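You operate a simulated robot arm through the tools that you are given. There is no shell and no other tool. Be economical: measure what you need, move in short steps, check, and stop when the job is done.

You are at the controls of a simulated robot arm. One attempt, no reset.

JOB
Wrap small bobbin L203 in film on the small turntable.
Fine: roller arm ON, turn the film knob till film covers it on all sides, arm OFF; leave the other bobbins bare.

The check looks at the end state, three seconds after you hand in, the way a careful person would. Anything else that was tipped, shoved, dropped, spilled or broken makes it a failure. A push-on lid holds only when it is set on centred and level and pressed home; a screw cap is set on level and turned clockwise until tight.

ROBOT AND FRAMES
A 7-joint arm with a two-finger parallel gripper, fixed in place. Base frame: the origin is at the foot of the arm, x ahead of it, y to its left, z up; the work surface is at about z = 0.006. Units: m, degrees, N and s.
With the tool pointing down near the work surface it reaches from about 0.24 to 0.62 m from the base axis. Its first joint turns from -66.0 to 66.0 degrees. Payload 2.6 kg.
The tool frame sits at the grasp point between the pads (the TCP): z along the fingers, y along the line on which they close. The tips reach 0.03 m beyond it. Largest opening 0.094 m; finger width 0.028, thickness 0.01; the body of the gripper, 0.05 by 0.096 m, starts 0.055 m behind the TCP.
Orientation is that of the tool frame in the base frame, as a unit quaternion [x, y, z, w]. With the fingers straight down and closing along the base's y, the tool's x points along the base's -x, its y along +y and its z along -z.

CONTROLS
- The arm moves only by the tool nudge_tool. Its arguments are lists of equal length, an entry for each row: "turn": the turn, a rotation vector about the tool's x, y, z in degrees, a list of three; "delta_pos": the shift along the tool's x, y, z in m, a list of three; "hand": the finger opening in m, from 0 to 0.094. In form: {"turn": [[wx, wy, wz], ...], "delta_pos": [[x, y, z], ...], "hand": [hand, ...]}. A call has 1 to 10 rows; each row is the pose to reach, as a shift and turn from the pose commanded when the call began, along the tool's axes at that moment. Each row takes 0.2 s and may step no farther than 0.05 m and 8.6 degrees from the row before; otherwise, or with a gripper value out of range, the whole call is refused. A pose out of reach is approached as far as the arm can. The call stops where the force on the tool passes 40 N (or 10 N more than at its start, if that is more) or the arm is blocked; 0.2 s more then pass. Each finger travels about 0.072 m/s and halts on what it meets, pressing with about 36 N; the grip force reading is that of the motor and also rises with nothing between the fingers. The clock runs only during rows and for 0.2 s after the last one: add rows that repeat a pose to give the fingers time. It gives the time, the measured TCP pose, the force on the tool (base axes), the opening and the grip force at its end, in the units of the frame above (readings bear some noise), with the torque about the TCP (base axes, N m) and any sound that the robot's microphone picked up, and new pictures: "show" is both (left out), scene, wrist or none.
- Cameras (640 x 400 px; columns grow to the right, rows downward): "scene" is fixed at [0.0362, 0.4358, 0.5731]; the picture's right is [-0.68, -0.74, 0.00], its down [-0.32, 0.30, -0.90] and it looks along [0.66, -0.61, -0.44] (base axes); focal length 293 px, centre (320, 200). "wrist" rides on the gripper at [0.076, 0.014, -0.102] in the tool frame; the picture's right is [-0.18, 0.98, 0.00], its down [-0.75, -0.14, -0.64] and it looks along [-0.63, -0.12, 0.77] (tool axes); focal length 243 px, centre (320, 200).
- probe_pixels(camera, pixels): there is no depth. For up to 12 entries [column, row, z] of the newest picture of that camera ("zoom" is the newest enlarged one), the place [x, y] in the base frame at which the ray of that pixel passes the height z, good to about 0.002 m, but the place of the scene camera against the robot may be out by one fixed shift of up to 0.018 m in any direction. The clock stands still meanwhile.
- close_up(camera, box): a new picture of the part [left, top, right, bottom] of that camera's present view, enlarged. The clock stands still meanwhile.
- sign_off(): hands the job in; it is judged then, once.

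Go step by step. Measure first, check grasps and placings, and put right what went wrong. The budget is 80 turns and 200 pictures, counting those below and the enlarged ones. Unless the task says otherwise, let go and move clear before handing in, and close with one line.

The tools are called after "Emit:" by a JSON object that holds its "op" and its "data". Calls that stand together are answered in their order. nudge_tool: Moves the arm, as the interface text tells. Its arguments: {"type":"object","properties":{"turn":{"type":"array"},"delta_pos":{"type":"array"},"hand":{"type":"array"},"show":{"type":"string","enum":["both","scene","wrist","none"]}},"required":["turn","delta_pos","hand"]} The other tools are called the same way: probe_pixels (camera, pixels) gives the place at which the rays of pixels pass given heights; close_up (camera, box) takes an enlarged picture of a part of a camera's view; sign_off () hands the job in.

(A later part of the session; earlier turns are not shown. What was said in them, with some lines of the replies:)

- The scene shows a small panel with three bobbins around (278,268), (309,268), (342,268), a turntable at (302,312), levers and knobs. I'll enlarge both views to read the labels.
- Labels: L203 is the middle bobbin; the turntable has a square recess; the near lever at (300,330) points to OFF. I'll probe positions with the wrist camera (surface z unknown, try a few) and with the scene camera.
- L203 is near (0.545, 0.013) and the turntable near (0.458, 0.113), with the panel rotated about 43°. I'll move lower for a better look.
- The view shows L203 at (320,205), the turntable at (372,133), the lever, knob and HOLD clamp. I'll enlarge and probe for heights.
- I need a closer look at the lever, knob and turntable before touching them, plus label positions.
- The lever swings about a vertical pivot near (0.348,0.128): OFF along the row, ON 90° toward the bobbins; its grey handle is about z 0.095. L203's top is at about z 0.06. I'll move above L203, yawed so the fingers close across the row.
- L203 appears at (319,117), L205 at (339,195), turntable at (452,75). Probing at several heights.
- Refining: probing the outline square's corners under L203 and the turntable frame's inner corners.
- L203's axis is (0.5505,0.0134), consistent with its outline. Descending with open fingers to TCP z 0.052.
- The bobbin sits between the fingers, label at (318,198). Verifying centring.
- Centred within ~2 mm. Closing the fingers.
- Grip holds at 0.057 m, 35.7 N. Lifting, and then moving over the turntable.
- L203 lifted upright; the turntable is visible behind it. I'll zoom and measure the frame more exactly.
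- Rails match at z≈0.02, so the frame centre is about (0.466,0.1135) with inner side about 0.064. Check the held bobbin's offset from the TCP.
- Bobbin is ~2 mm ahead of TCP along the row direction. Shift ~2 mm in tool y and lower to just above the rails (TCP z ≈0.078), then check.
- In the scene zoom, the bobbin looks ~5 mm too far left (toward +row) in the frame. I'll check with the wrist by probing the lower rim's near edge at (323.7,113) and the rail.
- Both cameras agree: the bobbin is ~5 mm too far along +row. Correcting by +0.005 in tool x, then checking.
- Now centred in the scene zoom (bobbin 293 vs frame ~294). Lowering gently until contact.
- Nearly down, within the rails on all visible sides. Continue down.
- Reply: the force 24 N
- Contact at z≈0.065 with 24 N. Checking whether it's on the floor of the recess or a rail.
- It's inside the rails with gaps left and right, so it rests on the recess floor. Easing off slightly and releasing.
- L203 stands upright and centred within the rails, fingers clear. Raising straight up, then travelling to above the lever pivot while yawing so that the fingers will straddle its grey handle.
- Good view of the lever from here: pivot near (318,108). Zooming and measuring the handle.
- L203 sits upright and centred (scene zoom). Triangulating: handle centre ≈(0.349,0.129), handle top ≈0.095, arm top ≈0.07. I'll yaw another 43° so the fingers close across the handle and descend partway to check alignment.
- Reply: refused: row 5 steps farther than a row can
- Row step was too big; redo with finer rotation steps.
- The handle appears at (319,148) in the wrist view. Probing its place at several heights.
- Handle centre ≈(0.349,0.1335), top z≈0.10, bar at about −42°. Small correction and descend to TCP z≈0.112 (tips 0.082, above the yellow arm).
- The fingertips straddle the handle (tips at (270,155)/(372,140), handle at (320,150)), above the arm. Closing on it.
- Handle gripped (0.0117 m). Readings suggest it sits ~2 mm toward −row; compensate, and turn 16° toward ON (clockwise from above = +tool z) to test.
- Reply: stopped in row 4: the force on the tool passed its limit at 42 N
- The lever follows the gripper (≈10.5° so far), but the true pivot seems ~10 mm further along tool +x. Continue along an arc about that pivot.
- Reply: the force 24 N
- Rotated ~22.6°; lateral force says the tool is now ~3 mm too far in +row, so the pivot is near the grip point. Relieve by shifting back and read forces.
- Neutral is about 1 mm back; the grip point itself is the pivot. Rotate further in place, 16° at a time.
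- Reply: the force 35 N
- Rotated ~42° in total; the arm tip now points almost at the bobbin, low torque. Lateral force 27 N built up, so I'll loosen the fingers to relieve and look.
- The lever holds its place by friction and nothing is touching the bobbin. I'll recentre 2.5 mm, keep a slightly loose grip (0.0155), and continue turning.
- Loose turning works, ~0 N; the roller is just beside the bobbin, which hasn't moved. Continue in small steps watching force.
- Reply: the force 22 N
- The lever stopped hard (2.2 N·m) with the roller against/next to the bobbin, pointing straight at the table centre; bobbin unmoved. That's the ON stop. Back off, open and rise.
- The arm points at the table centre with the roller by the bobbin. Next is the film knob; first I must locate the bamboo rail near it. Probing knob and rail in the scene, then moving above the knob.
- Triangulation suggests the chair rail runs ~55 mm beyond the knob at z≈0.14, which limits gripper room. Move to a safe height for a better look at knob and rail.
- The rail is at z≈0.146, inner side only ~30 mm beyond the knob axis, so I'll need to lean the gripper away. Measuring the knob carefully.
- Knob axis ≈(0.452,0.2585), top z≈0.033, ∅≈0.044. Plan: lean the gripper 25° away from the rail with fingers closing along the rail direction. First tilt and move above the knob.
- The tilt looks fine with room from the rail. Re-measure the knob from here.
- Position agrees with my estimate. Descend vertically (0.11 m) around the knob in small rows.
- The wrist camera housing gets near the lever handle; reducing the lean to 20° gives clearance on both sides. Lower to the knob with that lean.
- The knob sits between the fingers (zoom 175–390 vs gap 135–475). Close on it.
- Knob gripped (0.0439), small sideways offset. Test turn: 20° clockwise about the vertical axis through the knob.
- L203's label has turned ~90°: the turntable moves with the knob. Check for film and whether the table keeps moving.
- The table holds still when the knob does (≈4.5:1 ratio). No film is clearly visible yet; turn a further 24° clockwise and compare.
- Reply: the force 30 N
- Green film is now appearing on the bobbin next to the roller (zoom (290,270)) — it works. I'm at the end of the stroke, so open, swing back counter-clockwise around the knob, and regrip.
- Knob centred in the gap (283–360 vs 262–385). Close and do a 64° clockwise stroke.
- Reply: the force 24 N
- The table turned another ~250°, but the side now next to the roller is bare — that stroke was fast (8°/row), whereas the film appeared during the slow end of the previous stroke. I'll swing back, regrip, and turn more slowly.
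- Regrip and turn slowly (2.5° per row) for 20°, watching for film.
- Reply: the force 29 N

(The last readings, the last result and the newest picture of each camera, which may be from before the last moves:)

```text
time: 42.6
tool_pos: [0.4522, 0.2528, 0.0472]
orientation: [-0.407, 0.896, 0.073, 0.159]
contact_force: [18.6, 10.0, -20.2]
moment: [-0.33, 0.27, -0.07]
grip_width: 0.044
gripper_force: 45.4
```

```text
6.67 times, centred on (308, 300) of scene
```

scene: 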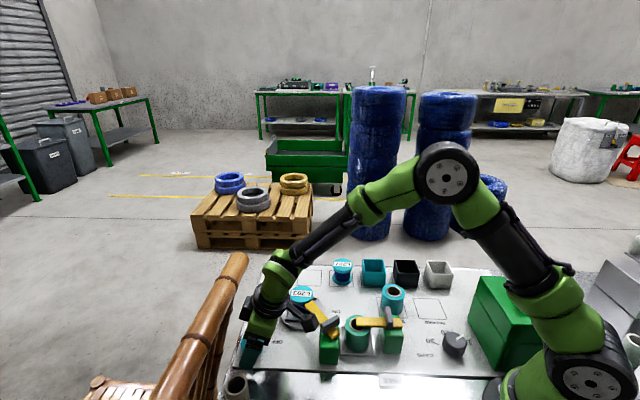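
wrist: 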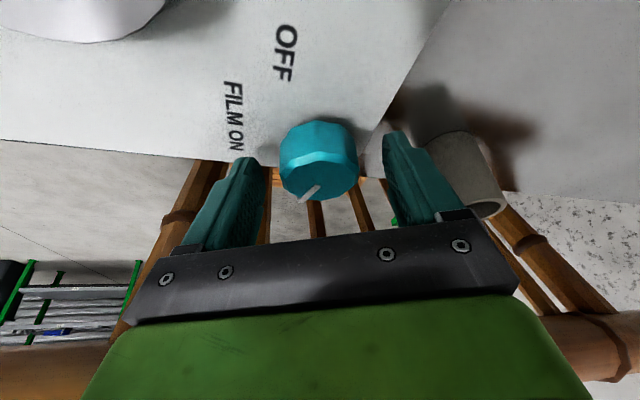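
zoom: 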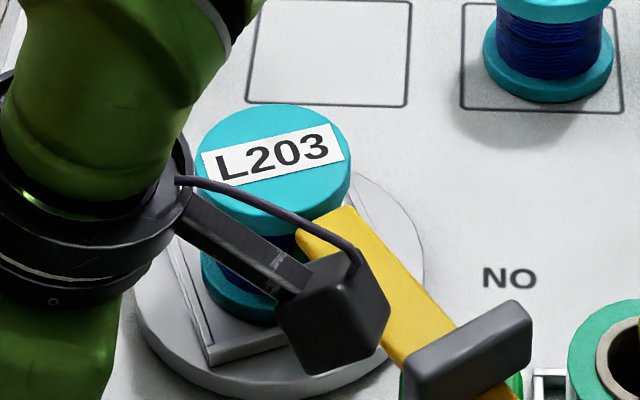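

Label moved ~83° for 20°. The wrist camera hides the film side; relieve the force and continue 22° slowly.

Emit:
{"op": "nudge_tool", "data": {"turn": [[0, 0, 0], [0.855, 0, 2.35], [1.71, 0, 4.7], [2.57, 0, 7.05], [3.42, 0, 9.4], [4.28, 0, 11.75], [5.13, 0, 14.1], [5.99, 0, 16.45], [6.84, 0, 18.8], [7.7, 0, 21.15]], "delta_pos": [[-0.0013, -0.0008, 0.0026], [-0.0013, -0.0005, 0.0026], [-0.0013, -0.0002, 0.0026], [-0.0014, 0.0001, 0.0026], [-0.0014, 0.0004, 0.0026], [-0.0015, 0.0007, 0.0027], [-0.0015, 0.001, 0.0027], [-0.0016, 0.0013, 0.0027], [-0.0017, 0.0016, 0.0027], [-0.0018, 0.0019, 0.0028]], "hand": [0.035, 0.035, 0.035, 0.035, 0.035, 0.035, 0.035, 0.035, 0.035, 0.035], "show": "wrist"}}

Emit:
{"op": "close_up", "data": {"camera": "scene", "box": [260, 270, 356, 330]}}

```text
time: 43.6
tool_pos: [0.4528, 0.2552, 0.0483]
orientation: [-0.349, 0.921, 0.063, 0.164]
contact_force: [-3.8, -3.0, 4.2]
moment: [0.19, -0.38, 0.04]
grip_width: 0.0434
gripper_force: 44.7
stopped in row 5: the force on the tool passed its limit at 41 N (the readings are from after the stop); the commanded pose is now the measured one
```

wrist: 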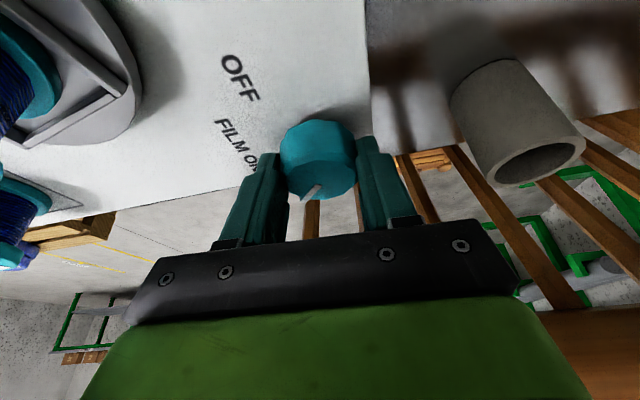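

```text
6.67 times, centred on (308, 300) of scene
```

zoom: 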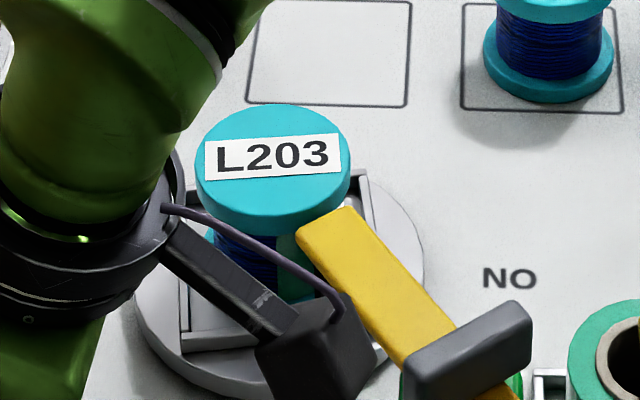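

The film strip seen is the same one as before, so no new film was laid in later strokes. I'll release, rise, and inspect roller/bobbin contact from another side.

Emit:
{"op": "nudge_tool", "data": {"turn": [[0, 0, 0], [0, 0, 0], [0, 0, 0], [0, 0, 0], [0, 0, 0], [0, 7, 0], [0, 14, 0], [0, 20, 0]], "delta_pos": [[0, 0, 0], [0, 0, 0], [-0.0137, 0, -0.0376], [-0.0274, 0, -0.0752], [-0.041, 0, -0.113], [-0.041, 0, -0.125], [-0.041, 0, -0.14], [-0.041, 0, -0.15]], "hand": [0.06, 0.075, 0.075, 0.075, 0.075, 0.075, 0.075, 0.075], "show": "none"}}

Emit:
{"op": "close_up", "data": {"camera": "scene", "box": [268, 275, 332, 325]}}

```text
time: 45.4
tool_pos: [0.4427, 0.2449, 0.2025]
orientation: [-0.354, 0.935, 0.0, 0.001]
contact_force: [0.6, -1.0, -1.1]
moment: [-0.03, -0.02, -0.03]
grip_width: 0.075
gripper_force: 0.1
```

```text
8.00 times, centred on (300, 300) of scene
```

zoom: 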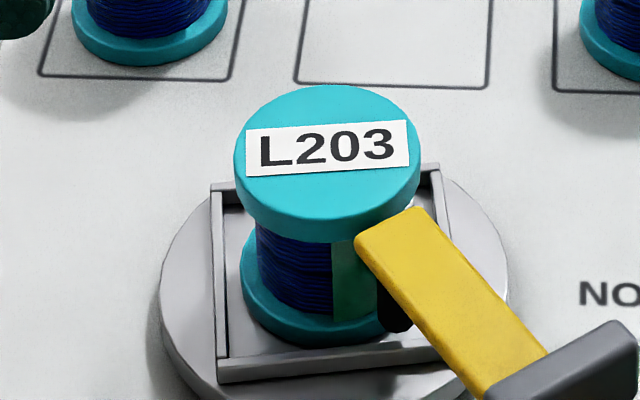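

The strip sits exactly at the roller with the rest bare. Go round to view from the opposite (−y) side.

Emit:
{"op": "nudge_tool", "data": {"turn": [[0, 0, -8], [0, 0, -16], [0, 0, -24], [0, 0, -32], [0, 0, -40], [0, 0, -48], [0, 0, -48]], "delta_pos": [[0.0235, -0.0257, 0], [0.047, -0.0515, 0], [0.07, -0.077, 0], [0.094, -0.103, 0], [0.1175, -0.129, 0.01], [0.141, -0.1545, 0.03], [0.141, -0.1545, 0.03]], "hand": [0.09, 0.09, 0.09, 0.09, 0.09, 0.09, 0.09], "show": "wrist"}}

Emit:
{"op": "close_up", "data": {"camera": "wrist", "box": [240, 60, 400, 220]}}

```text
time: 47.0
tool_pos: [0.4383, 0.0361, 0.1707]
orientation: [-0.705, 0.709, 0.001, 0.002]
contact_force: [0.5, 0.2, 0.1]
moment: [0.01, 0.02, -0.03]
grip_width: 0.0902
gripper_force: 0.1
```

wrist: 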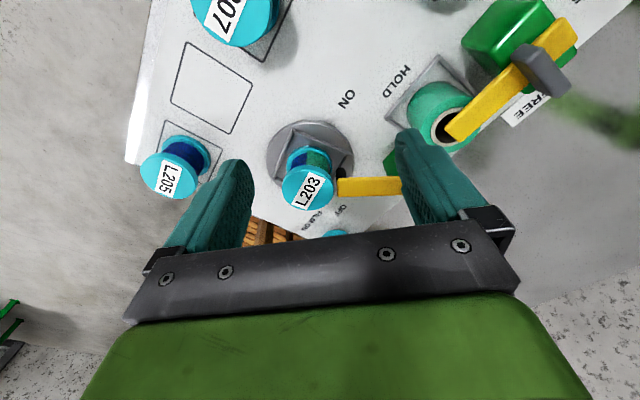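

```text
2.50 times, centred on (320, 140) of wrist
```

zoom: 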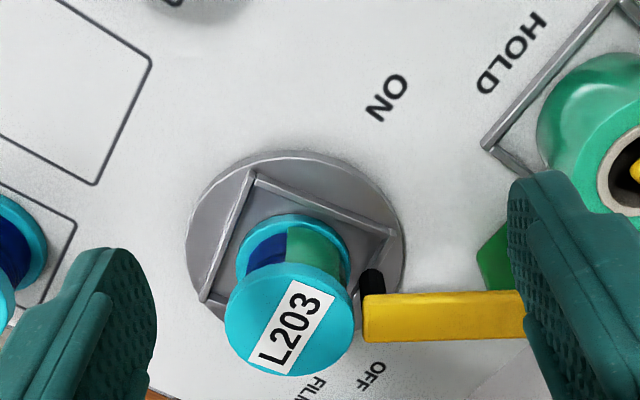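

From this side, film covers from the roller round to about the middle (zoom x≈285), so ~125° is wrapped. Film seems to be laid only for part of a turn — probably bobbin eccentricity. Measure bobbin vs table centre.

Emit:
{"op": "close_up", "data": {"camera": "wrist", "box": [260, 100, 360, 220]}}

Emit:
{"op": "probe_pixels", "data": {"camera": "wrist", "pixels": [[309, 187, 0.072], [309, 187, 0.076], [282, 186, 0.072], [335, 188, 0.072], [293, 129, 0.022], [349, 154, 0.022], [273, 180, 0.022], [266, 155, 0.015], [354, 155, 0.015], [340, 175, 0.05], [338, 187, 0.065]]}}

```text
3.33 times, centred on (310, 160) of wrist
```

zoom: 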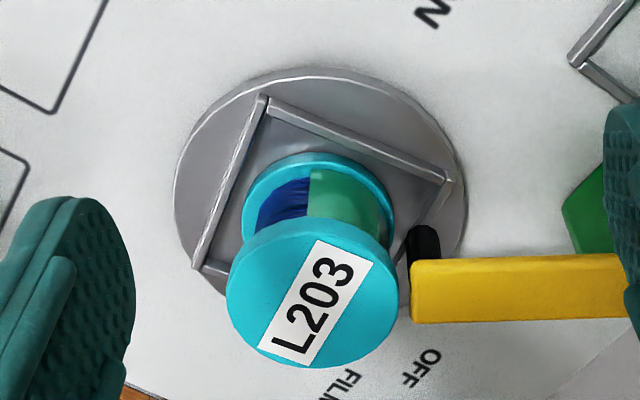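

```text
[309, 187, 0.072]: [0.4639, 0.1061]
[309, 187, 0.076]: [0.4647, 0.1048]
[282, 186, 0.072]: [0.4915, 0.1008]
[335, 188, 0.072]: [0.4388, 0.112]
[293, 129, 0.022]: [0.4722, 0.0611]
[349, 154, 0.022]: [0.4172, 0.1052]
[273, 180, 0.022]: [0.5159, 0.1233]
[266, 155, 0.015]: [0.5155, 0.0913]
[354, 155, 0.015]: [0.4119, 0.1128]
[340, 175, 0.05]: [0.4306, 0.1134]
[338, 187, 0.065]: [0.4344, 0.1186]
```

Emit:
{"op": "probe_pixels", "data": {"camera": "wrist", "pixels": [[309.5, 163, 0.025], [309.5, 163, 0.03], [309.5, 145.6, 0.018], [309.5, 145.6, 0.022], [287, 163, 0.025], [332.5, 163, 0.025], [290, 131, 0.024], [345, 155, 0.024], [275, 178, 0.024], [336, 178, 0.024]]}}

```text
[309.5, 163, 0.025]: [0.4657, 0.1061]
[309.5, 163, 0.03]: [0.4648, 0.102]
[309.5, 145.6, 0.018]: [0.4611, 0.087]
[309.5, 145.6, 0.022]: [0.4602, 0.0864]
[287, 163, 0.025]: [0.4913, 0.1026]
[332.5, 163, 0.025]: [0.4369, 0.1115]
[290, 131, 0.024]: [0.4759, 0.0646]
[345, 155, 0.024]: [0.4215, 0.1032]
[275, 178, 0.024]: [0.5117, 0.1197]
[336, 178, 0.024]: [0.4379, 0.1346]
```

Bobbin is centred within ~1–2 mm and the arm points exactly at it. I'll test whether another revolution lays more film: return to the knob.

Emit:
{"op": "nudge_tool", "data": {"turn": [[0, 0, 4], [0, 0, 8], [0, 0, 12], [0, 0, 16], [0, 0, 21], [0, 0, 21]], "delta_pos": [[-0.043, -0.003, -0.02], [-0.086, -0.006, -0.03], [-0.129, -0.009, -0.03], [-0.172, -0.012, -0.03], [-0.2157, -0.0155, -0.02], [-0.2157, -0.0155, -0.02]], "hand": [0.075, 0.075, 0.075, 0.075, 0.075, 0.075], "show": "none"}}

```text
time: 48.4
tool_pos: [0.4556, 0.2528, 0.1932]
orientation: [-0.562, 0.827, 0.002, 0.001]
contact_force: [0.0, 0.1, -0.2]
moment: [-0.01, 0.03, 0.0]
grip_width: 0.0752
gripper_force: 0.0
```

Emit:
{"op": "nudge_tool", "data": {"turn": [[0, -7, 0], [0, -14, 0], [0, -20, 0], [0, -20, 0], [0, -20, 0], [0, -20, 0], [0, -20, 0]], "delta_pos": [[0.001, 0.001, 0.01], [0.002, 0.001, 0.02], [0.002, 0.001, 0.04], [0.002, 0.001, 0.08], [0.002, 0.001, 0.115], [0.002, 0.001, 0.145], [0.002, 0.001, 0.145]], "hand": [0.075, 0.075, 0.075, 0.075, 0.075, 0.075, 0.075], "show": "wrist"}}

```text
time: 50.0
tool_pos: [0.4567, 0.2512, 0.0462]
orientation: [-0.554, 0.813, 0.099, 0.145]
contact_force: [0.0, 0.1, -0.1]
moment: [0.01, -0.03, 0.0]
grip_width: 0.0751
gripper_force: 0.1
```

wrist: 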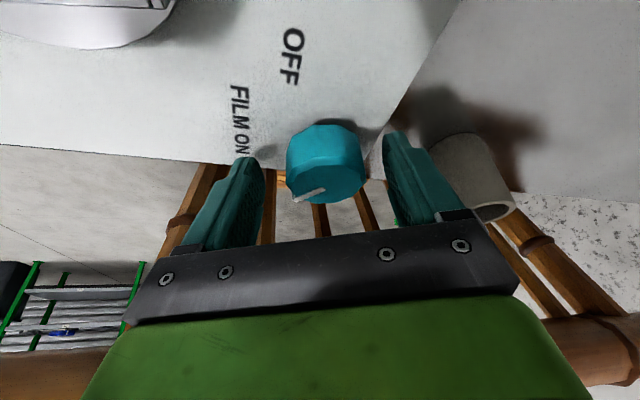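

Knob centred between fingers again. Close and turn 32° at 4°/row.

Emit:
{"op": "nudge_tool", "data": {"turn": [[0, 0, 0], [0, 0, 0], [1.37, 0, 3.76], [2.74, 0, 7.52], [4.1, 0, 11.28], [5.47, 0, 15.04], [6.84, 0, 18.8], [8.21, 0, 22.55], [9.58, 0, 26.3], [10.94, 0, 30.07]], "delta_pos": [[0, 0, 0], [0, 0, 0], [0, 0.0005, 0], [-0.0001, 0.001, 0], [-0.0001, 0.0015, 0.0001], [-0.0003, 0.0019, 0.0001], [-0.0004, 0.0024, 0.0001], [-0.0006, 0.0028, 0.0002], [-0.0008, 0.0033, 0.0003], [-0.001, 0.0037, 0.0004]], "hand": [0.05, 0.035, 0.035, 0.035, 0.035, 0.035, 0.035, 0.035, 0.035, 0.035], "show": "none"}}

Emit:
{"op": "close_up", "data": {"camera": "scene", "box": [260, 270, 356, 330]}}

```text
time: 52.2
tool_pos: [0.4521, 0.2552, 0.0449]
orientation: [-0.308, 0.935, 0.056, 0.163]
contact_force: [-0.8, 17.5, -31.1]
moment: [-0.5, 0.18, 0.05]
grip_width: 0.044
gripper_force: 44.6
```

```text
6.67 times, centred on (308, 300) of scene
```

zoom: 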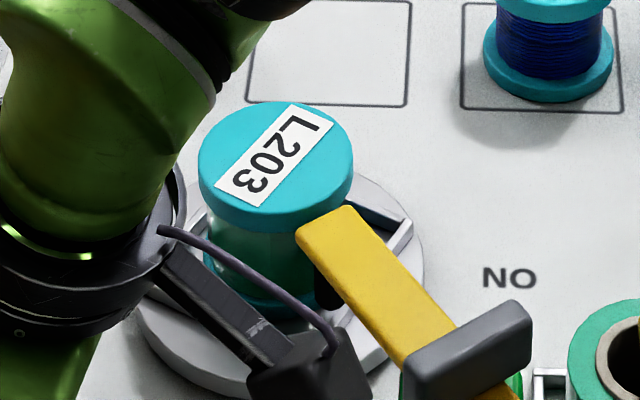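

All of the visible front is now green. Relieve stress by re-gripping in place and turn another 24°.

Emit:
{"op": "nudge_tool", "data": {"turn": [[0, 0, 0], [0, 0, 0], [0, 0, 0], [0, 0, 0], [1.37, 0, 3.76], [2.74, 0, 7.52], [4.1, 0, 11.28], [5.47, 0, 15.04], [6.84, 0, 18.8], [8.21, 0, 22.55]], "delta_pos": [[0, 0, 0], [0, 0, 0], [0, 0, 0], [0, 0, 0], [0, 0.0005, 0], [-0.0001, 0.001, 0], [-0.0001, 0.0015, 0.0001], [-0.0003, 0.0019, 0.0001], [-0.0004, 0.0024, 0.0001], [-0.0006, 0.0028, 0.0002]], "hand": [0.05, 0.055, 0.045, 0.035, 0.035, 0.035, 0.035, 0.035, 0.035, 0.035], "show": "none"}}

Emit:
{"op": "close_up", "data": {"camera": "scene", "box": [260, 270, 356, 330]}}

```text
time: 54.4
tool_pos: [0.4519, 0.2579, 0.0497]
orientation: [-0.107, 0.978, 0.022, 0.176]
contact_force: [-7.9, 9.5, 24.4]
moment: [-0.42, 0.38, 0.02]
grip_width: 0.0436
gripper_force: 45.4
```

```text
6.67 times, centred on (308, 300) of scene
```

zoom: 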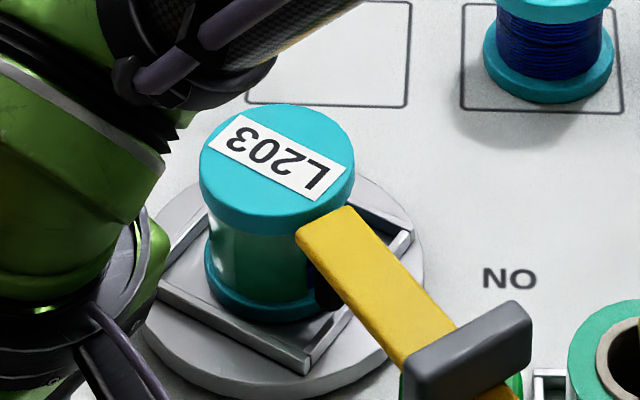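

New film now covers the whole visible front up to the roller; ~130° should remain. Swing back and regrip for another stroke.

Emit:
{"op": "nudge_tool", "data": {"turn": [[0, 0, 0], [0, 0, 0], [-2.74, 0, -7.52], [-5.47, 0, -15.04], [-8.21, 0, -22.55], [-10.94, 0, -30.07], [-13.68, 0, -37.6], [-16.4, 0, -45.1], [-19.15, 0, -52.6], [-19.15, 0, -52.6]], "delta_pos": [[0, 0, 0], [0, 0, 0], [0, -0.001, 0], [-0.0002, -0.002, -0.0002], [-0.0003, -0.003, -0.0004], [-0.0004, -0.0038, -0.0006], [-0.0006, -0.0045, -0.0008], [-0.0007, -0.0051, -0.001], [-0.0008, -0.0056, -0.0011], [-0.0008, -0.0056, -0.0011]], "hand": [0.06, 0.075, 0.075, 0.075, 0.075, 0.075, 0.075, 0.075, 0.075, 0.075], "show": "wrist"}}

Emit:
{"op": "close_up", "data": {"camera": "scene", "box": [260, 270, 356, 330]}}

```text
time: 56.6
tool_pos: [0.4535, 0.2506, 0.0483]
orientation: [-0.555, 0.813, 0.099, 0.146]
contact_force: [0.4, 0.2, 0.3]
moment: [-0.01, 0.01, -0.03]
grip_width: 0.075
gripper_force: 0.0
```

wrist: 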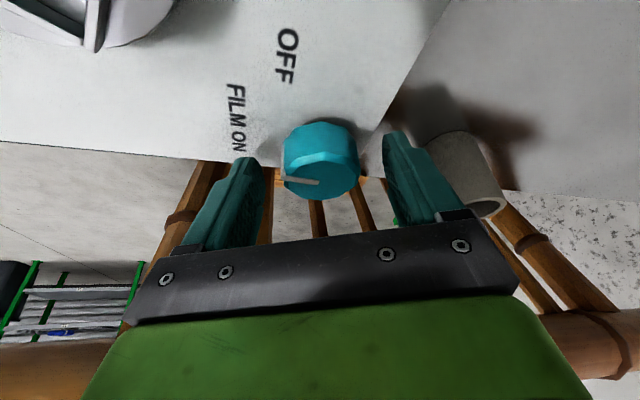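

```text
6.67 times, centred on (308, 300) of scene
```

zoom: 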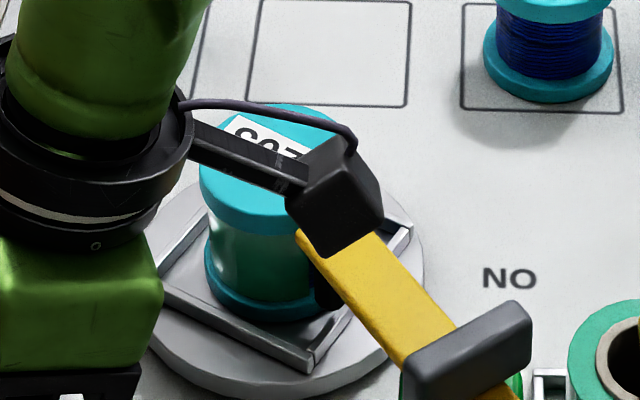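

Close and turn 32° again.

Emit:
{"op": "nudge_tool", "data": {"turn": [[0, 0, 0], [0, 0, 0], [1.37, 0, 3.76], [2.74, 0, 7.52], [4.1, 0, 11.28], [5.47, 0, 15.04], [6.84, 0, 18.8], [8.21, 0, 22.55], [9.58, 0, 26.3], [10.94, 0, 30.07]], "delta_pos": [[0, 0, 0], [0, 0, 0], [0, 0.0005, 0], [-0.0001, 0.001, 0], [-0.0001, 0.0015, 0.0001], [-0.0003, 0.0019, 0.0001], [-0.0004, 0.0024, 0.0001], [-0.0006, 0.0028, 0.0002], [-0.0008, 0.0033, 0.0003], [-0.001, 0.0037, 0.0004]], "hand": [0.05, 0.035, 0.035, 0.035, 0.035, 0.035, 0.035, 0.035, 0.035, 0.035], "show": "none"}}

Emit:
{"op": "close_up", "data": {"camera": "scene", "box": [260, 270, 356, 330]}}

```text
time: 58.8
tool_pos: [0.4505, 0.254, 0.0488]
orientation: [-0.308, 0.935, 0.056, 0.168]
contact_force: [-8.8, -10.5, 19.8]
moment: [-0.68, 0.63, -0.05]
grip_width: 0.0436
gripper_force: 44.9
```

```text
6.67 times, centred on (308, 300) of scene
```

zoom: 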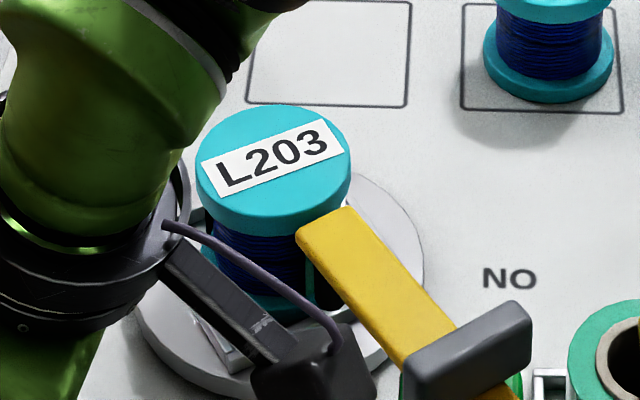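

The same part of the bobbin stays bare every revolution (front at label ≈20°), so the bobbin sits a few mm off-centre, away from the roller on that side. I'll release the knob and shift the bobbin slightly toward the bare side (≈ +y now).

Emit:
{"op": "nudge_tool", "data": {"turn": [[0, 0, 0], [0, 0, 0], [0, 0, 0], [0, 0, 0], [0, 0, 0], [0, 7, 0], [0, 14, 0], [0, 20, 0]], "delta_pos": [[0, 0, 0], [0, 0, 0], [-0.0137, 0, -0.0376], [-0.0274, 0, -0.0752], [-0.0445, 0, -0.122], [-0.05, 0, -0.14], [-0.06, 0, -0.15], [-0.062, 0, -0.155]], "hand": [0.06, 0.075, 0.075, 0.075, 0.075, 0.075, 0.075, 0.075], "show": "none"}}

Emit:
{"op": "close_up", "data": {"camera": "scene", "box": [268, 275, 332, 325]}}

```text
time: 60.6
tool_pos: [0.4536, 0.2555, 0.2157]
orientation: [-0.313, 0.95, 0.0, 0.0]
contact_force: [0.7, 0.0, 0.3]
moment: [0.05, 0.04, 0.01]
grip_width: 0.0749
gripper_force: 0.0
```

```text
8.00 times, centred on (300, 300) of scene
```

zoom: 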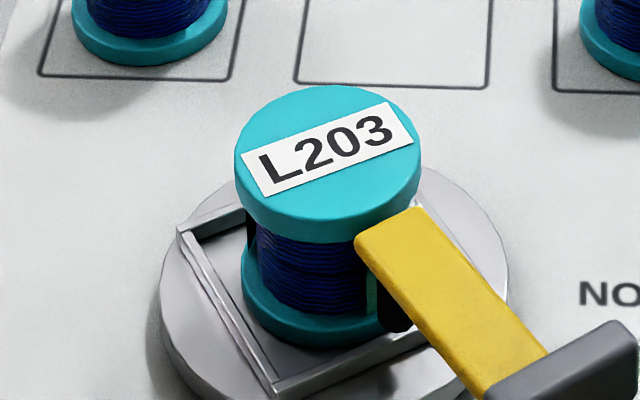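

The bare part now faces the scene camera (zoom x 258–368). Move above the bobbin with default yaw to measure precisely.

Emit:
{"op": "nudge_tool", "data": {"turn": [[0, 0, 7], [0, 0, 14], [0, 0, 21], [0, 0, 29], [0, 0, 36.5], [0, 0, 36.5]], "delta_pos": [[0.015, -0.0245, 0], [0.03, -0.049, 0], [0.045, -0.0735, 0.005], [0.06, -0.098, 0.02], [0.0743, -0.1224, 0.04], [0.0743, -0.1224, 0.05]], "hand": [0.09, 0.09, 0.09, 0.09, 0.09, 0.09], "show": "wrist"}}

Emit:
{"op": "close_up", "data": {"camera": "wrist", "box": [240, 50, 400, 170]}}

```text
time: 62.0
tool_pos: [0.4658, 0.1132, 0.165]
orientation: [0.002, 1.0, 0.003, 0.0]
contact_force: [-0.4, 0.0, -0.2]
moment: [-0.02, 0.0, 0.0]
grip_width: 0.0896
gripper_force: 0.0
```

wrist: 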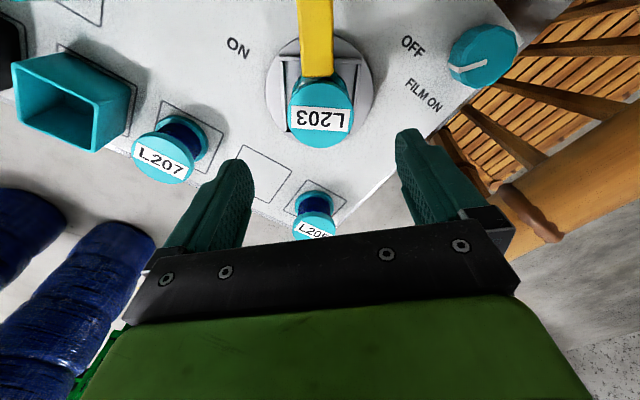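

```text
3.33 times, centred on (320, 110) of wrist
```

zoom: 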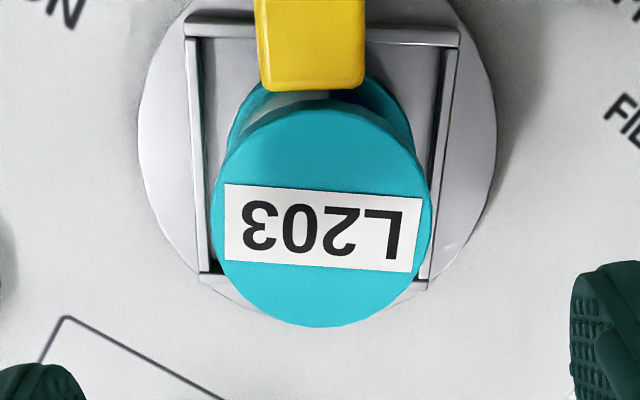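

The bobbin is centred within ~1 mm and the roller gap is ~4–5 mm, so small offsets matter. I'll nudge the bobbin ~2.5 mm toward its bare side by closing the fingers lightly about a shifted centre.

Emit:
{"op": "nudge_tool", "data": {"turn": [[0, 0, -7.5], [0, 0, -15], [0, 0, -15], [0, 0, -15], [0, 0, -15], [0, 0, -15]], "delta_pos": [[0, 0.0043, 0.01], [0, 0.0043, 0.03], [0, 0.0043, 0.06], [0, 0.0043, 0.085], [0, 0.0043, 0.098], [0, 0.0043, 0.098]], "hand": [0.088, 0.088, 0.088, 0.088, 0.088, 0.088], "show": "wrist"}}

Emit:
{"op": "close_up", "data": {"camera": "wrist", "box": [220, 60, 420, 240]}}

```text
time: 63.4
tool_pos: [0.469, 0.1184, 0.0677]
orientation: [-0.13, 0.991, 0.001, 0.0]
contact_force: [0.0, 0.3, 0.3]
moment: [-0.01, 0.0, 0.02]
grip_width: 0.0881
gripper_force: 0.1
```

wrist: 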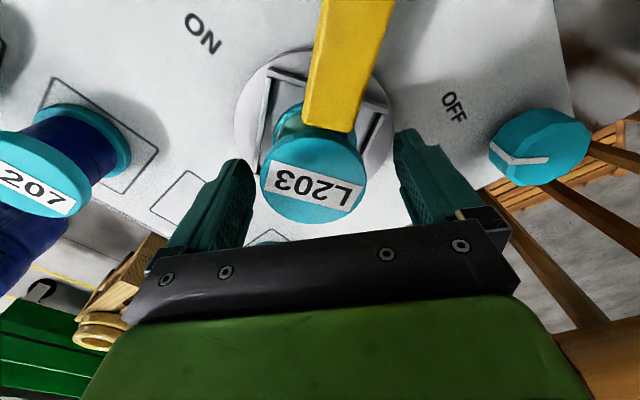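

```text
2.22 times, centred on (320, 150) of wrist
```

zoom: 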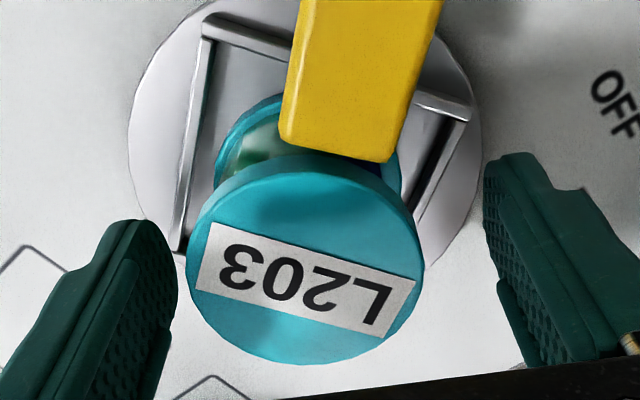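

The bobbin is ~3 mm off the finger centre as intended. Close lightly to 0.057 and reopen.

Emit:
{"op": "nudge_tool", "data": {"turn": [[0, 0, 0], [0, 0, 0], [0, 0, 0], [0, 0, 0], [0, 0, 0], [0, 0, 0], [0, 0, 0]], "delta_pos": [[0, 0, 0], [0, 0, 0], [0, 0, 0], [0, 0, 0], [0, 0, 0], [0, 0, 0], [0, 0, 0]], "hand": [0.075, 0.066, 0.061, 0.0575, 0.0575, 0.075, 0.088], "show": "none"}}

Emit:
{"op": "close_up", "data": {"camera": "wrist", "box": [220, 60, 420, 240]}}

```text
time: 65.0
tool_pos: [0.4678, 0.1175, 0.0683]
orientation: [-0.131, 0.991, 0.001, 0.001]
contact_force: [-0.6, -0.2, -0.1]
moment: [-0.02, -0.02, 0.01]
grip_width: 0.0877
gripper_force: 0.0
```

```text
2.22 times, centred on (320, 150) of wrist
```

zoom: 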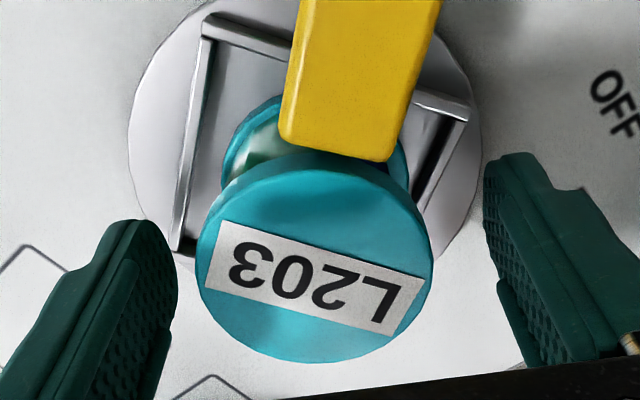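

Shifted ~2.5 mm. Now lift and return to the knob.

Emit:
{"op": "nudge_tool", "data": {"turn": [[0, 0, 0], [0, 0, 0], [0, 0, 0], [0, 0, -7.6], [0, 0, -15.2], [0, 0, -22.8], [0, 0, -30.4], [0, 0, -38], [0, 0, -45.6], [0, 0, -53]], "delta_pos": [[0, 0, -0.04], [0, 0, -0.08], [0, 0, -0.12], [-0.003, 0.019, -0.13], [-0.006, 0.038, -0.13], [-0.009, 0.057, -0.13], [-0.0125, 0.076, -0.13], [-0.0155, 0.095, -0.13], [-0.0185, 0.114, -0.13], [-0.0219, 0.1329, -0.13]], "hand": [0.088, 0.088, 0.088, 0.085, 0.08, 0.075, 0.075, 0.075, 0.075, 0.075], "show": "none"}}

```text
time: 67.2
tool_pos: [0.4531, 0.2529, 0.197]
orientation: [-0.561, 0.828, 0.002, 0.001]
contact_force: [-0.1, -0.9, 0.3]
moment: [0.02, -0.02, -0.04]
grip_width: 0.0752
gripper_force: 0.0
```

Emit:
{"op": "nudge_tool", "data": {"turn": [[0, -7, 0], [0, -14, 0], [0, -20, 0], [0, -20, 0], [0, -20, 0], [0, -20, 0], [0, -20, 0]], "delta_pos": [[0.001, -0.001, 0.01], [0.001, -0.001, 0.02], [0.001, -0.001, 0.045], [0.001, -0.001, 0.085], [0.001, -0.001, 0.12], [0.001, -0.001, 0.149], [0.001, -0.001, 0.149]], "hand": [0.075, 0.075, 0.075, 0.075, 0.075, 0.075, 0.075], "show": "wrist"}}

```text
time: 68.8
tool_pos: [0.4542, 0.2504, 0.048]
orientation: [-0.551, 0.816, 0.098, 0.145]
contact_force: [-0.4, 0.0, 0.7]
moment: [-0.05, 0.01, 0.0]
grip_width: 0.0751
gripper_force: 0.1
```

wrist: 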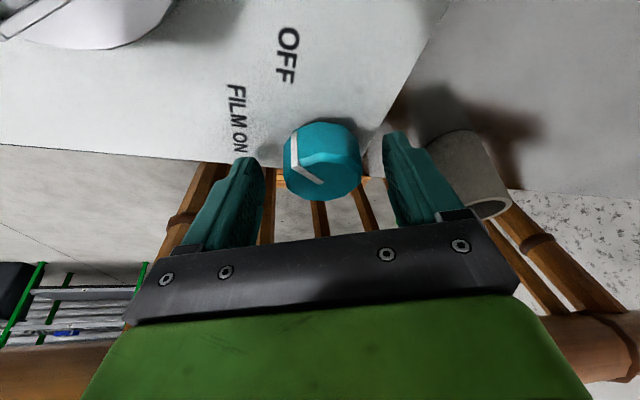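

Grip and turn 32°.

Emit:
{"op": "nudge_tool", "data": {"turn": [[0, 0, 0], [0, 0, 0], [1.37, 0, 3.76], [2.74, 0, 7.52], [4.1, 0, 11.28], [5.47, 0, 15.04], [6.84, 0, 18.8], [8.21, 0, 22.55], [9.58, 0, 26.3], [10.94, 0, 30.07]], "delta_pos": [[0, 0, 0], [0, 0, 0], [0, 0.0005, 0], [-0.0001, 0.001, 0], [-0.0001, 0.0015, 0.0001], [-0.0003, 0.0019, 0.0001], [-0.0004, 0.0024, 0.0001], [-0.0006, 0.0028, 0.0002], [-0.0008, 0.0033, 0.0003], [-0.001, 0.0037, 0.0004]], "hand": [0.05, 0.035, 0.035, 0.035, 0.035, 0.035, 0.035, 0.035, 0.035, 0.035], "show": "none"}}

Emit:
{"op": "nudge_tool", "data": {"turn": [[0, 0, 0], [0, 0, 0], [0, 0, 0], [0, 0, 0], [1.37, 0, 3.76], [2.74, 0, 7.52], [4.1, 0, 11.28], [5.47, 0, 15.04], [6.84, 0, 18.8], [8.21, 0, 22.55]], "delta_pos": [[0, 0, 0], [0, 0, 0], [0, 0, 0], [0, 0, 0], [0, 0.0005, 0], [-0.0001, 0.001, 0], [-0.0001, 0.0015, 0.0001], [-0.0003, 0.0019, 0.0001], [-0.0004, 0.0024, 0.0001], [-0.0006, 0.0028, 0.0002]], "hand": [0.05, 0.055, 0.045, 0.035, 0.035, 0.035, 0.035, 0.035, 0.035, 0.035], "show": "none"}}

Emit:
{"op": "close_up", "data": {"camera": "scene", "box": [260, 270, 356, 330]}}

```text
time: 71.0
tool_pos: [0.4499, 0.2544, 0.0493]
orientation: [-0.304, 0.937, 0.055, 0.166]
contact_force: [-16.2, 6.0, 0.5]
moment: [-1.23, 0.52, 0.11]
grip_width: 0.0444
gripper_force: 45.4
```

```text
time: 73.2
tool_pos: [0.4507, 0.2571, 0.0503]
orientation: [-0.103, 0.979, 0.02, 0.175]
contact_force: [-7.6, 8.9, 19.6]
moment: [-0.3, -0.91, 0.04]
grip_width: 0.0444
gripper_force: 45.1
```

```text
6.67 times, centred on (308, 300) of scene
```

zoom: 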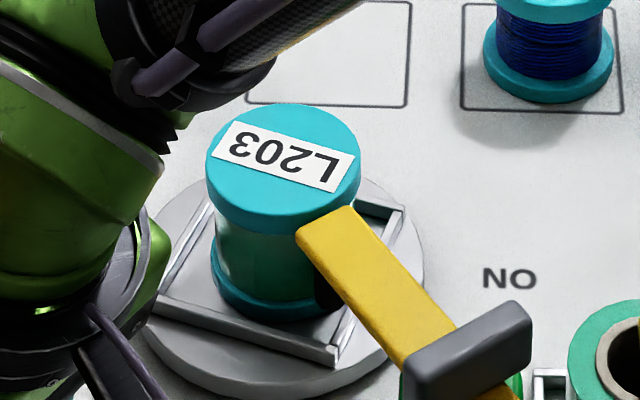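

The bobbin now sits nearer to the roller as it comes round (label ≈160°). Swing back, then grip and turn 32° through the bare sector.

Emit:
{"op": "nudge_tool", "data": {"turn": [[0, 0, 0], [0, 0, 0], [-2.74, 0, -7.52], [-5.47, 0, -15.04], [-8.21, 0, -22.55], [-10.94, 0, -30.07], [-13.68, 0, -37.6], [-16.4, 0, -45.1], [-19.15, 0, -52.6], [-19.15, 0, -52.6]], "delta_pos": [[0, 0, 0], [0, 0, 0], [0, -0.001, 0], [-0.0002, -0.002, -0.0002], [-0.0003, -0.003, -0.0004], [-0.0004, -0.0038, -0.0006], [-0.0006, -0.0045, -0.0008], [-0.0007, -0.0051, -0.001], [-0.0008, -0.0056, -0.0011], [-0.0008, -0.0056, -0.0011]], "hand": [0.06, 0.075, 0.075, 0.075, 0.075, 0.075, 0.075, 0.075, 0.075, 0.075], "show": "none"}}

Emit:
{"op": "nudge_tool", "data": {"turn": [[0, 0, 0], [0, 0, 0], [1.37, 0, 3.76], [2.74, 0, 7.52], [4.1, 0, 11.28], [5.47, 0, 15.04], [6.84, 0, 18.8], [8.21, 0, 22.55], [9.58, 0, 26.3], [10.94, 0, 30.07]], "delta_pos": [[0, 0, 0], [0, 0, 0], [0, 0.0005, 0], [-0.0001, 0.001, 0], [-0.0001, 0.0015, 0.0001], [-0.0003, 0.0019, 0.0001], [-0.0004, 0.0024, 0.0001], [-0.0006, 0.0028, 0.0002], [-0.0008, 0.0033, 0.0003], [-0.001, 0.0037, 0.0004]], "hand": [0.05, 0.035, 0.035, 0.035, 0.035, 0.035, 0.035, 0.035, 0.035, 0.035], "show": "none"}}

Emit:
{"op": "close_up", "data": {"camera": "scene", "box": [260, 270, 356, 330]}}

```text
time: 75.4
tool_pos: [0.4515, 0.25, 0.0502]
orientation: [-0.551, 0.816, 0.098, 0.145]
contact_force: [-0.7, 0.9, -0.5]
moment: [0.01, 0.01, 0.0]
grip_width: 0.075
gripper_force: 0.2
```

```text
time: 77.6
tool_pos: [0.4495, 0.2528, 0.0491]
orientation: [-0.303, 0.937, 0.055, 0.166]
contact_force: [-1.2, -3.5, 9.4]
moment: [-1.41, -0.07, -0.01]
grip_width: 0.0449
gripper_force: 45.3
```

```text
6.67 times, centred on (308, 300) of scene
```

zoom: 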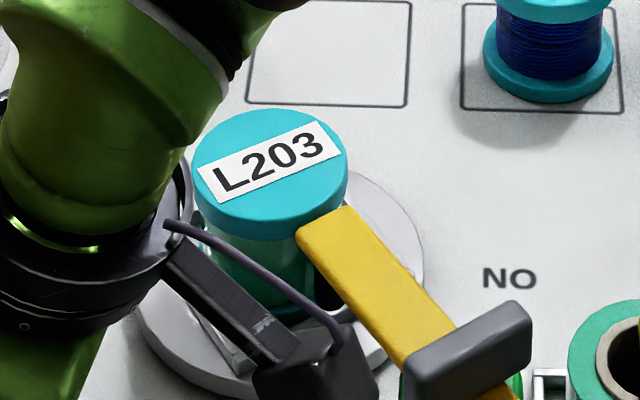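

The formerly bare side is now green. Turn another 16° for overlap, then release and lift.

Emit:
{"op": "nudge_tool", "data": {"turn": [[1.37, 0, 3.76], [2.74, 0, 7.52], [4.1, 0, 11.28], [5.47, 0, 15.04], [5.47, 0, 15.04]], "delta_pos": [[0, 0.0005, 0], [-0.0001, 0.001, 0], [-0.0001, 0.0015, 0.0001], [-0.0003, 0.0019, 0.0001], [-0.0003, 0.0019, 0.0001]], "hand": [0.035, 0.035, 0.035, 0.035, 0.035], "show": "none"}}

Emit:
{"op": "nudge_tool", "data": {"turn": [[0, 0, 0], [0, 0, 0], [0, 0, 0], [0, 0, 0], [0, 0, 0], [0, 7, 0], [0, 14, 0], [0, 20, 0]], "delta_pos": [[0, 0, 0], [0, 0, 0], [-0.0137, 0, -0.0376], [-0.0274, 0, -0.0752], [-0.0445, 0, -0.122], [-0.05, 0, -0.14], [-0.06, 0, -0.15], [-0.062, 0, -0.155]], "hand": [0.06, 0.075, 0.075, 0.075, 0.075, 0.075, 0.075, 0.075], "show": "none"}}

Emit:
{"op": "close_up", "data": {"camera": "scene", "box": [268, 275, 332, 325]}}

```text
time: 78.8
tool_pos: [0.4478, 0.2546, 0.0496]
orientation: [-0.169, 0.97, 0.031, 0.172]
contact_force: [-15.2, -4.5, 19.2]
moment: [-0.44, -0.77, -0.01]
grip_width: 0.0447
gripper_force: 44.7
```

```text
time: 80.6
tool_pos: [0.4524, 0.2569, 0.2167]
orientation: [-0.174, 0.985, 0.0, 0.001]
contact_force: [-0.5, -0.4, 0.0]
moment: [0.02, -0.02, 0.0]
grip_width: 0.075
gripper_force: 0.0
```

```text
8.00 times, centred on (300, 300) of scene
```

zoom: 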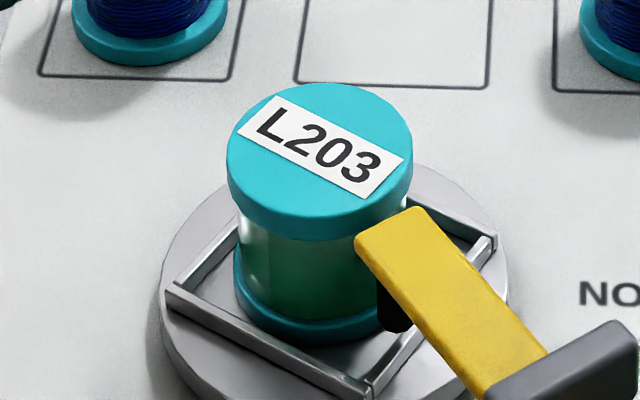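

The whole visible side is wrapped. Check the other sides: first view from the +y/+x side by yawing round.

Emit:
{"op": "nudge_tool", "data": {"turn": [[0, 0, 8.3], [0, 0, 16.6], [0, 0, 24.9], [0, 0, 33.2], [0, 0, 41.5], [0, 0, 49.8], [0, 0, 58.1], [0, 0, 66.4], [0, 0, 74.7], [0, 0, 83]], "delta_pos": [[0, -0.007, 0], [0, -0.014, 0], [0, -0.021, 0], [0, -0.028, 0.005], [0, -0.036, 0.01], [0, -0.043, 0.015], [0, -0.05, 0.02], [0, -0.057, 0.025], [-0.001, -0.064, 0.03], [-0.001, -0.0718, 0.03]], "hand": [0.06, 0.06, 0.06, 0.06, 0.06, 0.06, 0.06, 0.06, 0.06, 0.06], "show": "none"}}

Emit:
{"op": "nudge_tool", "data": {"turn": [[0, 0, 8.3], [0, 0, 16.6], [0, 0, 24.9], [0, 0, 33], [0, 0, 33]], "delta_pos": [[0, 0, 0], [0, 0, 0], [0, 0, 0], [0, 0, 0], [0, 0, 0]], "hand": [0.06, 0.06, 0.06, 0.06, 0.06], "show": "wrist"}}

Emit:
{"op": "close_up", "data": {"camera": "wrist", "box": [240, 60, 400, 220]}}

```text
time: 82.8
tool_pos: [0.4782, 0.1883, 0.1858]
orientation: [0.524, 0.852, 0.002, -0.001]
contact_force: [-1.0, 0.3, -0.2]
moment: [0.0, 0.0, 0.02]
grip_width: 0.0601
gripper_force: 0.0
```

```text
time: 84.0
tool_pos: [0.4773, 0.1877, 0.1869]
orientation: [0.745, 0.667, 0.001, -0.001]
contact_force: [-0.5, 0.0, -0.3]
moment: [0.02, -0.01, 0.0]
grip_width: 0.0601
gripper_force: 0.1
```

wrist: 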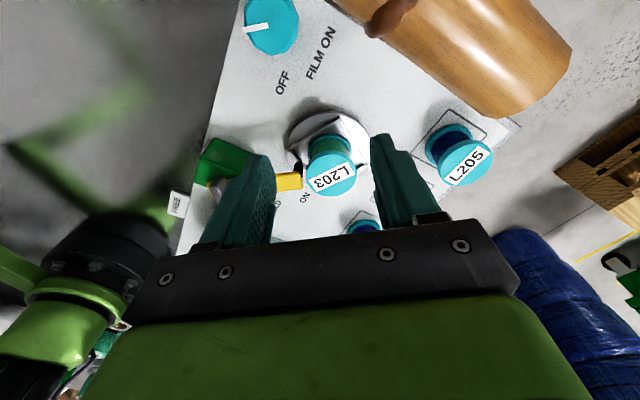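

```text
2.50 times, centred on (320, 140) of wrist
```

zoom: 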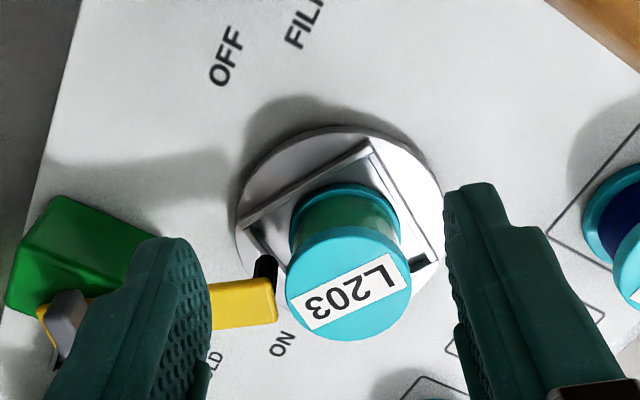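

This side is fully green too; combined with earlier views all sectors are covered. Now the lever: the current yaw already suits its handle, so move above it.

Emit:
{"op": "close_up", "data": {"camera": "wrist", "box": [300, 110, 364, 200]}}

Emit:
{"op": "nudge_tool", "data": {"turn": [[0, 0, 0], [0, 0, 0], [0, 0, 0], [0, 0, 2], [0, 0, 3], [0, 0, 3]], "delta_pos": [[-0.013, -0.0244, 0], [-0.026, -0.0488, 0], [-0.04, -0.0732, 0], [-0.054, -0.0976, 0.01], [-0.0671, -0.1222, 0.03], [-0.0671, -0.1222, 0.037]], "hand": [0.05, 0.05, 0.05, 0.05, 0.05, 0.05], "show": "wrist"}}

Emit:
{"op": "close_up", "data": {"camera": "wrist", "box": [220, 60, 420, 220]}}

Emit:
{"op": "close_up", "data": {"camera": "scene", "box": [260, 270, 388, 350]}}

```text
4.44 times, centred on (332, 155) of wrist
```

zoom: 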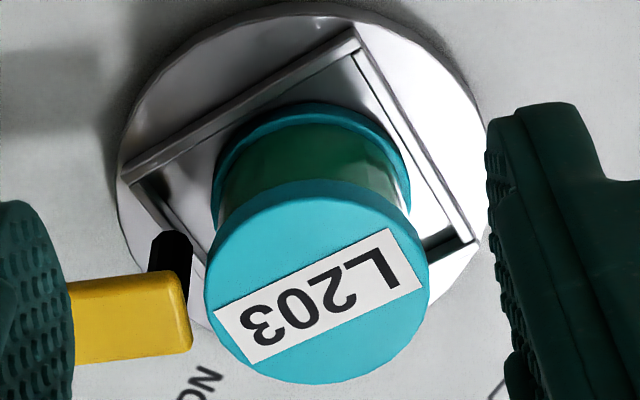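

```text
time: 85.4
tool_pos: [0.3489, 0.136, 0.1494]
orientation: [0.761, 0.648, 0.001, -0.001]
contact_force: [0.5, 0.3, -0.5]
moment: [0.06, -0.05, 0.03]
grip_width: 0.0499
gripper_force: 0.1
```

wrist: 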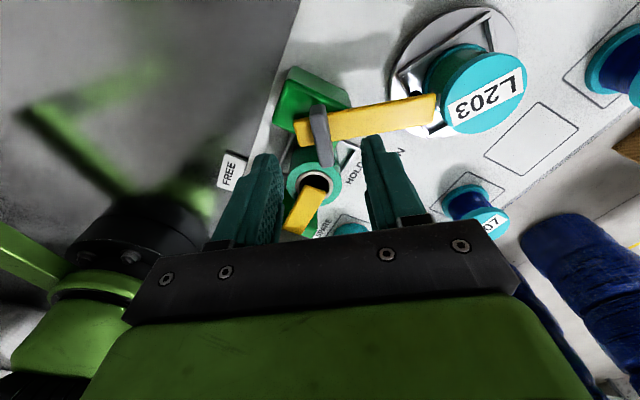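

```text
2.50 times, centred on (320, 140) of wrist
```

zoom: 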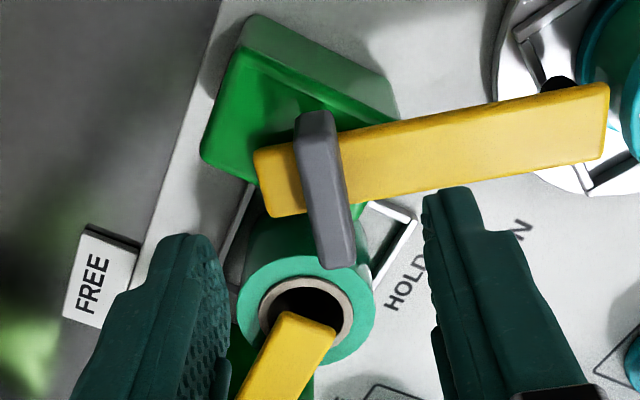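

```text
5.00 times, centred on (324, 310) of scene
```

zoom: 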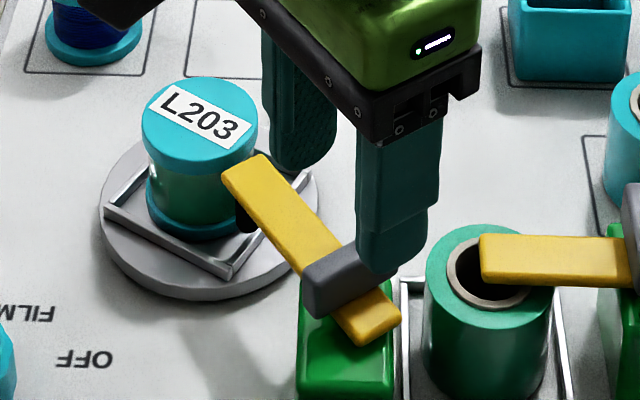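

Handle is centred between the fingers. Descend to the grip height.

Emit:
{"op": "nudge_tool", "data": {"turn": [[0, 0, 0], [0, 0, 0], [0, 0, 0]], "delta_pos": [[-0.001, 0, 0.02], [-0.0015, 0, 0.037], [-0.0015, 0, 0.037]], "hand": [0.045, 0.04, 0.04], "show": "wrist"}}

```text
time: 86.2
tool_pos: [0.3488, 0.1335, 0.1137]
orientation: [0.76, 0.65, 0.001, -0.002]
contact_force: [0.2, 0.3, -0.5]
moment: [0.0, 0.03, 0.0]
grip_width: 0.04
gripper_force: 0.0
5 turns are left
```

wrist: 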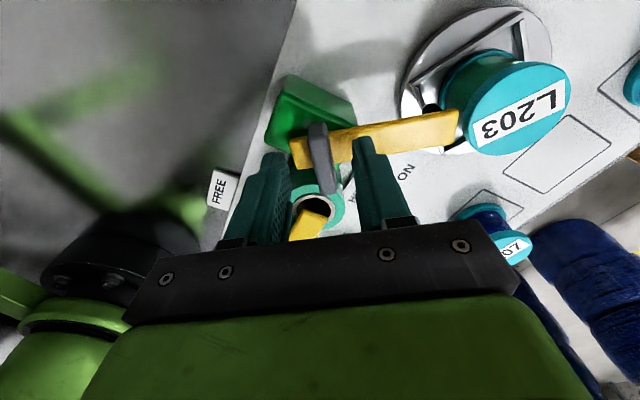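

The handle is between the fingers; few turns remain. Close loosely and turn ~69° counter-clockwise to the OFF stop in one call.

Emit:
{"op": "nudge_tool", "data": {"turn": [[0, 0, 0], [0, 0, -7.7], [0, 0, -15.4], [0, 0, -23.1], [0, 0, -30.8], [0, 0, -38.5], [0, 0, -46.2], [0, 0, -53.9], [0, 0, -61.6], [0, 0, -69]], "delta_pos": [[0, 0, 0], [0, 0, 0], [0, 0, 0], [0, 0, 0], [0, 0, 0], [0, 0, 0], [0, 0, 0], [0, 0, 0], [0, 0, 0], [0, 0, 0]], "hand": [0.0155, 0.0155, 0.0155, 0.0155, 0.0155, 0.0155, 0.0155, 0.0155, 0.0155, 0.0155], "show": "both"}}

```text
time: 88.4
tool_pos: [0.3482, 0.1327, 0.1124]
orientation: [0.258, 0.966, 0.001, -0.002]
contact_force: [-7.8, -4.4, 1.8]
moment: [-0.15, 0.21, -0.21]
grip_width: 0.0194
gripper_force: 3.7
4 turns are left
```

scene: 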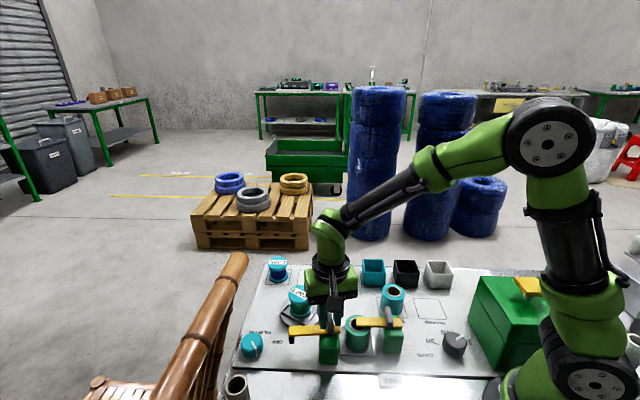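
wrist: 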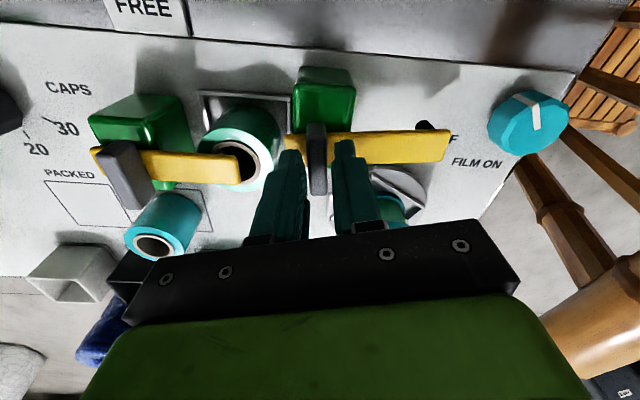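

The arm is back at OFF (scene (315,330), same as at the start). Open, back off slightly, rise clear.

Emit:
{"op": "nudge_tool", "data": {"turn": [[0, 0, 4], [0, 0, 6], [0, 0, 6], [0, 0, 6], [0, 0, 6], [0, 0, 6], [0, 0, 6]], "delta_pos": [[0, 0, 0], [0, 0, 0], [0, 0, 0], [0, 0, -0.03], [0, 0, -0.07], [0, 0, -0.11], [0, 0, -0.14]], "hand": [0.025, 0.04, 0.045, 0.045, 0.045, 0.045, 0.045], "show": "scene"}}

Emit:
{"op": "close_up", "data": {"camera": "scene", "box": [230, 255, 390, 365]}}

```text
time: 90.0
tool_pos: [0.3484, 0.1329, 0.2513]
orientation: [0.308, 0.951, 0.001, -0.001]
contact_force: [0.0, -1.0, -0.2]
moment: [0.02, 0.01, -0.03]
grip_width: 0.0449
gripper_force: 0.1
```

scene: 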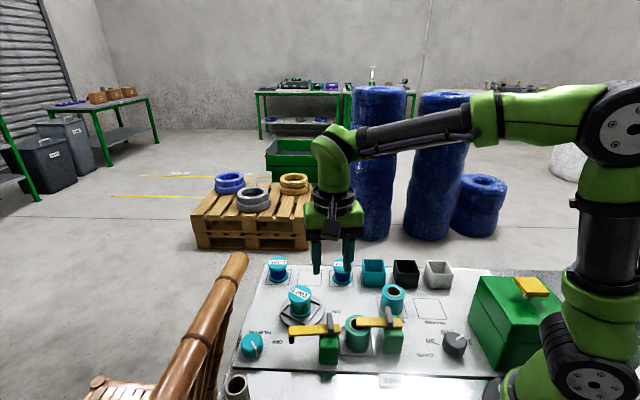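

```text
3.64 times, centred on (310, 310) of scene
3 turns are left
```

zoom: 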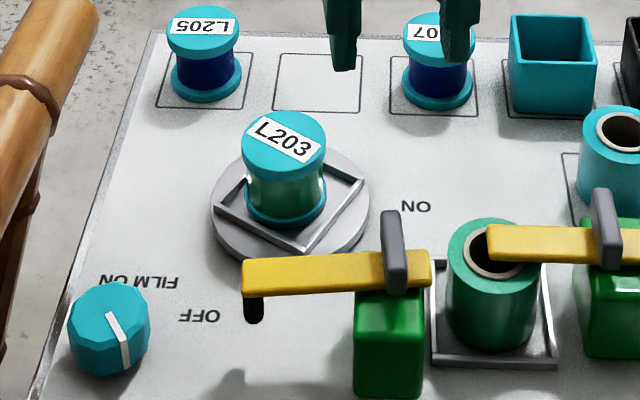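

L203 stands upright on the turntable with green film on the side facing the camera. The roller arm is at OFF, L205 and L207 are bare and in place, and the gripper is clear, so I'm handing in.

Emit:
{"op": "sign_off", "data": {}}

```text
The job is handed in.
```

I handed the job in with L203 wrapped in film and standing on the turntable, the roller arm back at OFF, and L205 and L207 bare and untouched. I never saw all sides at once: full coverage is pieced together from views taken while the table turned, and I didn't recheck the far side at the end.
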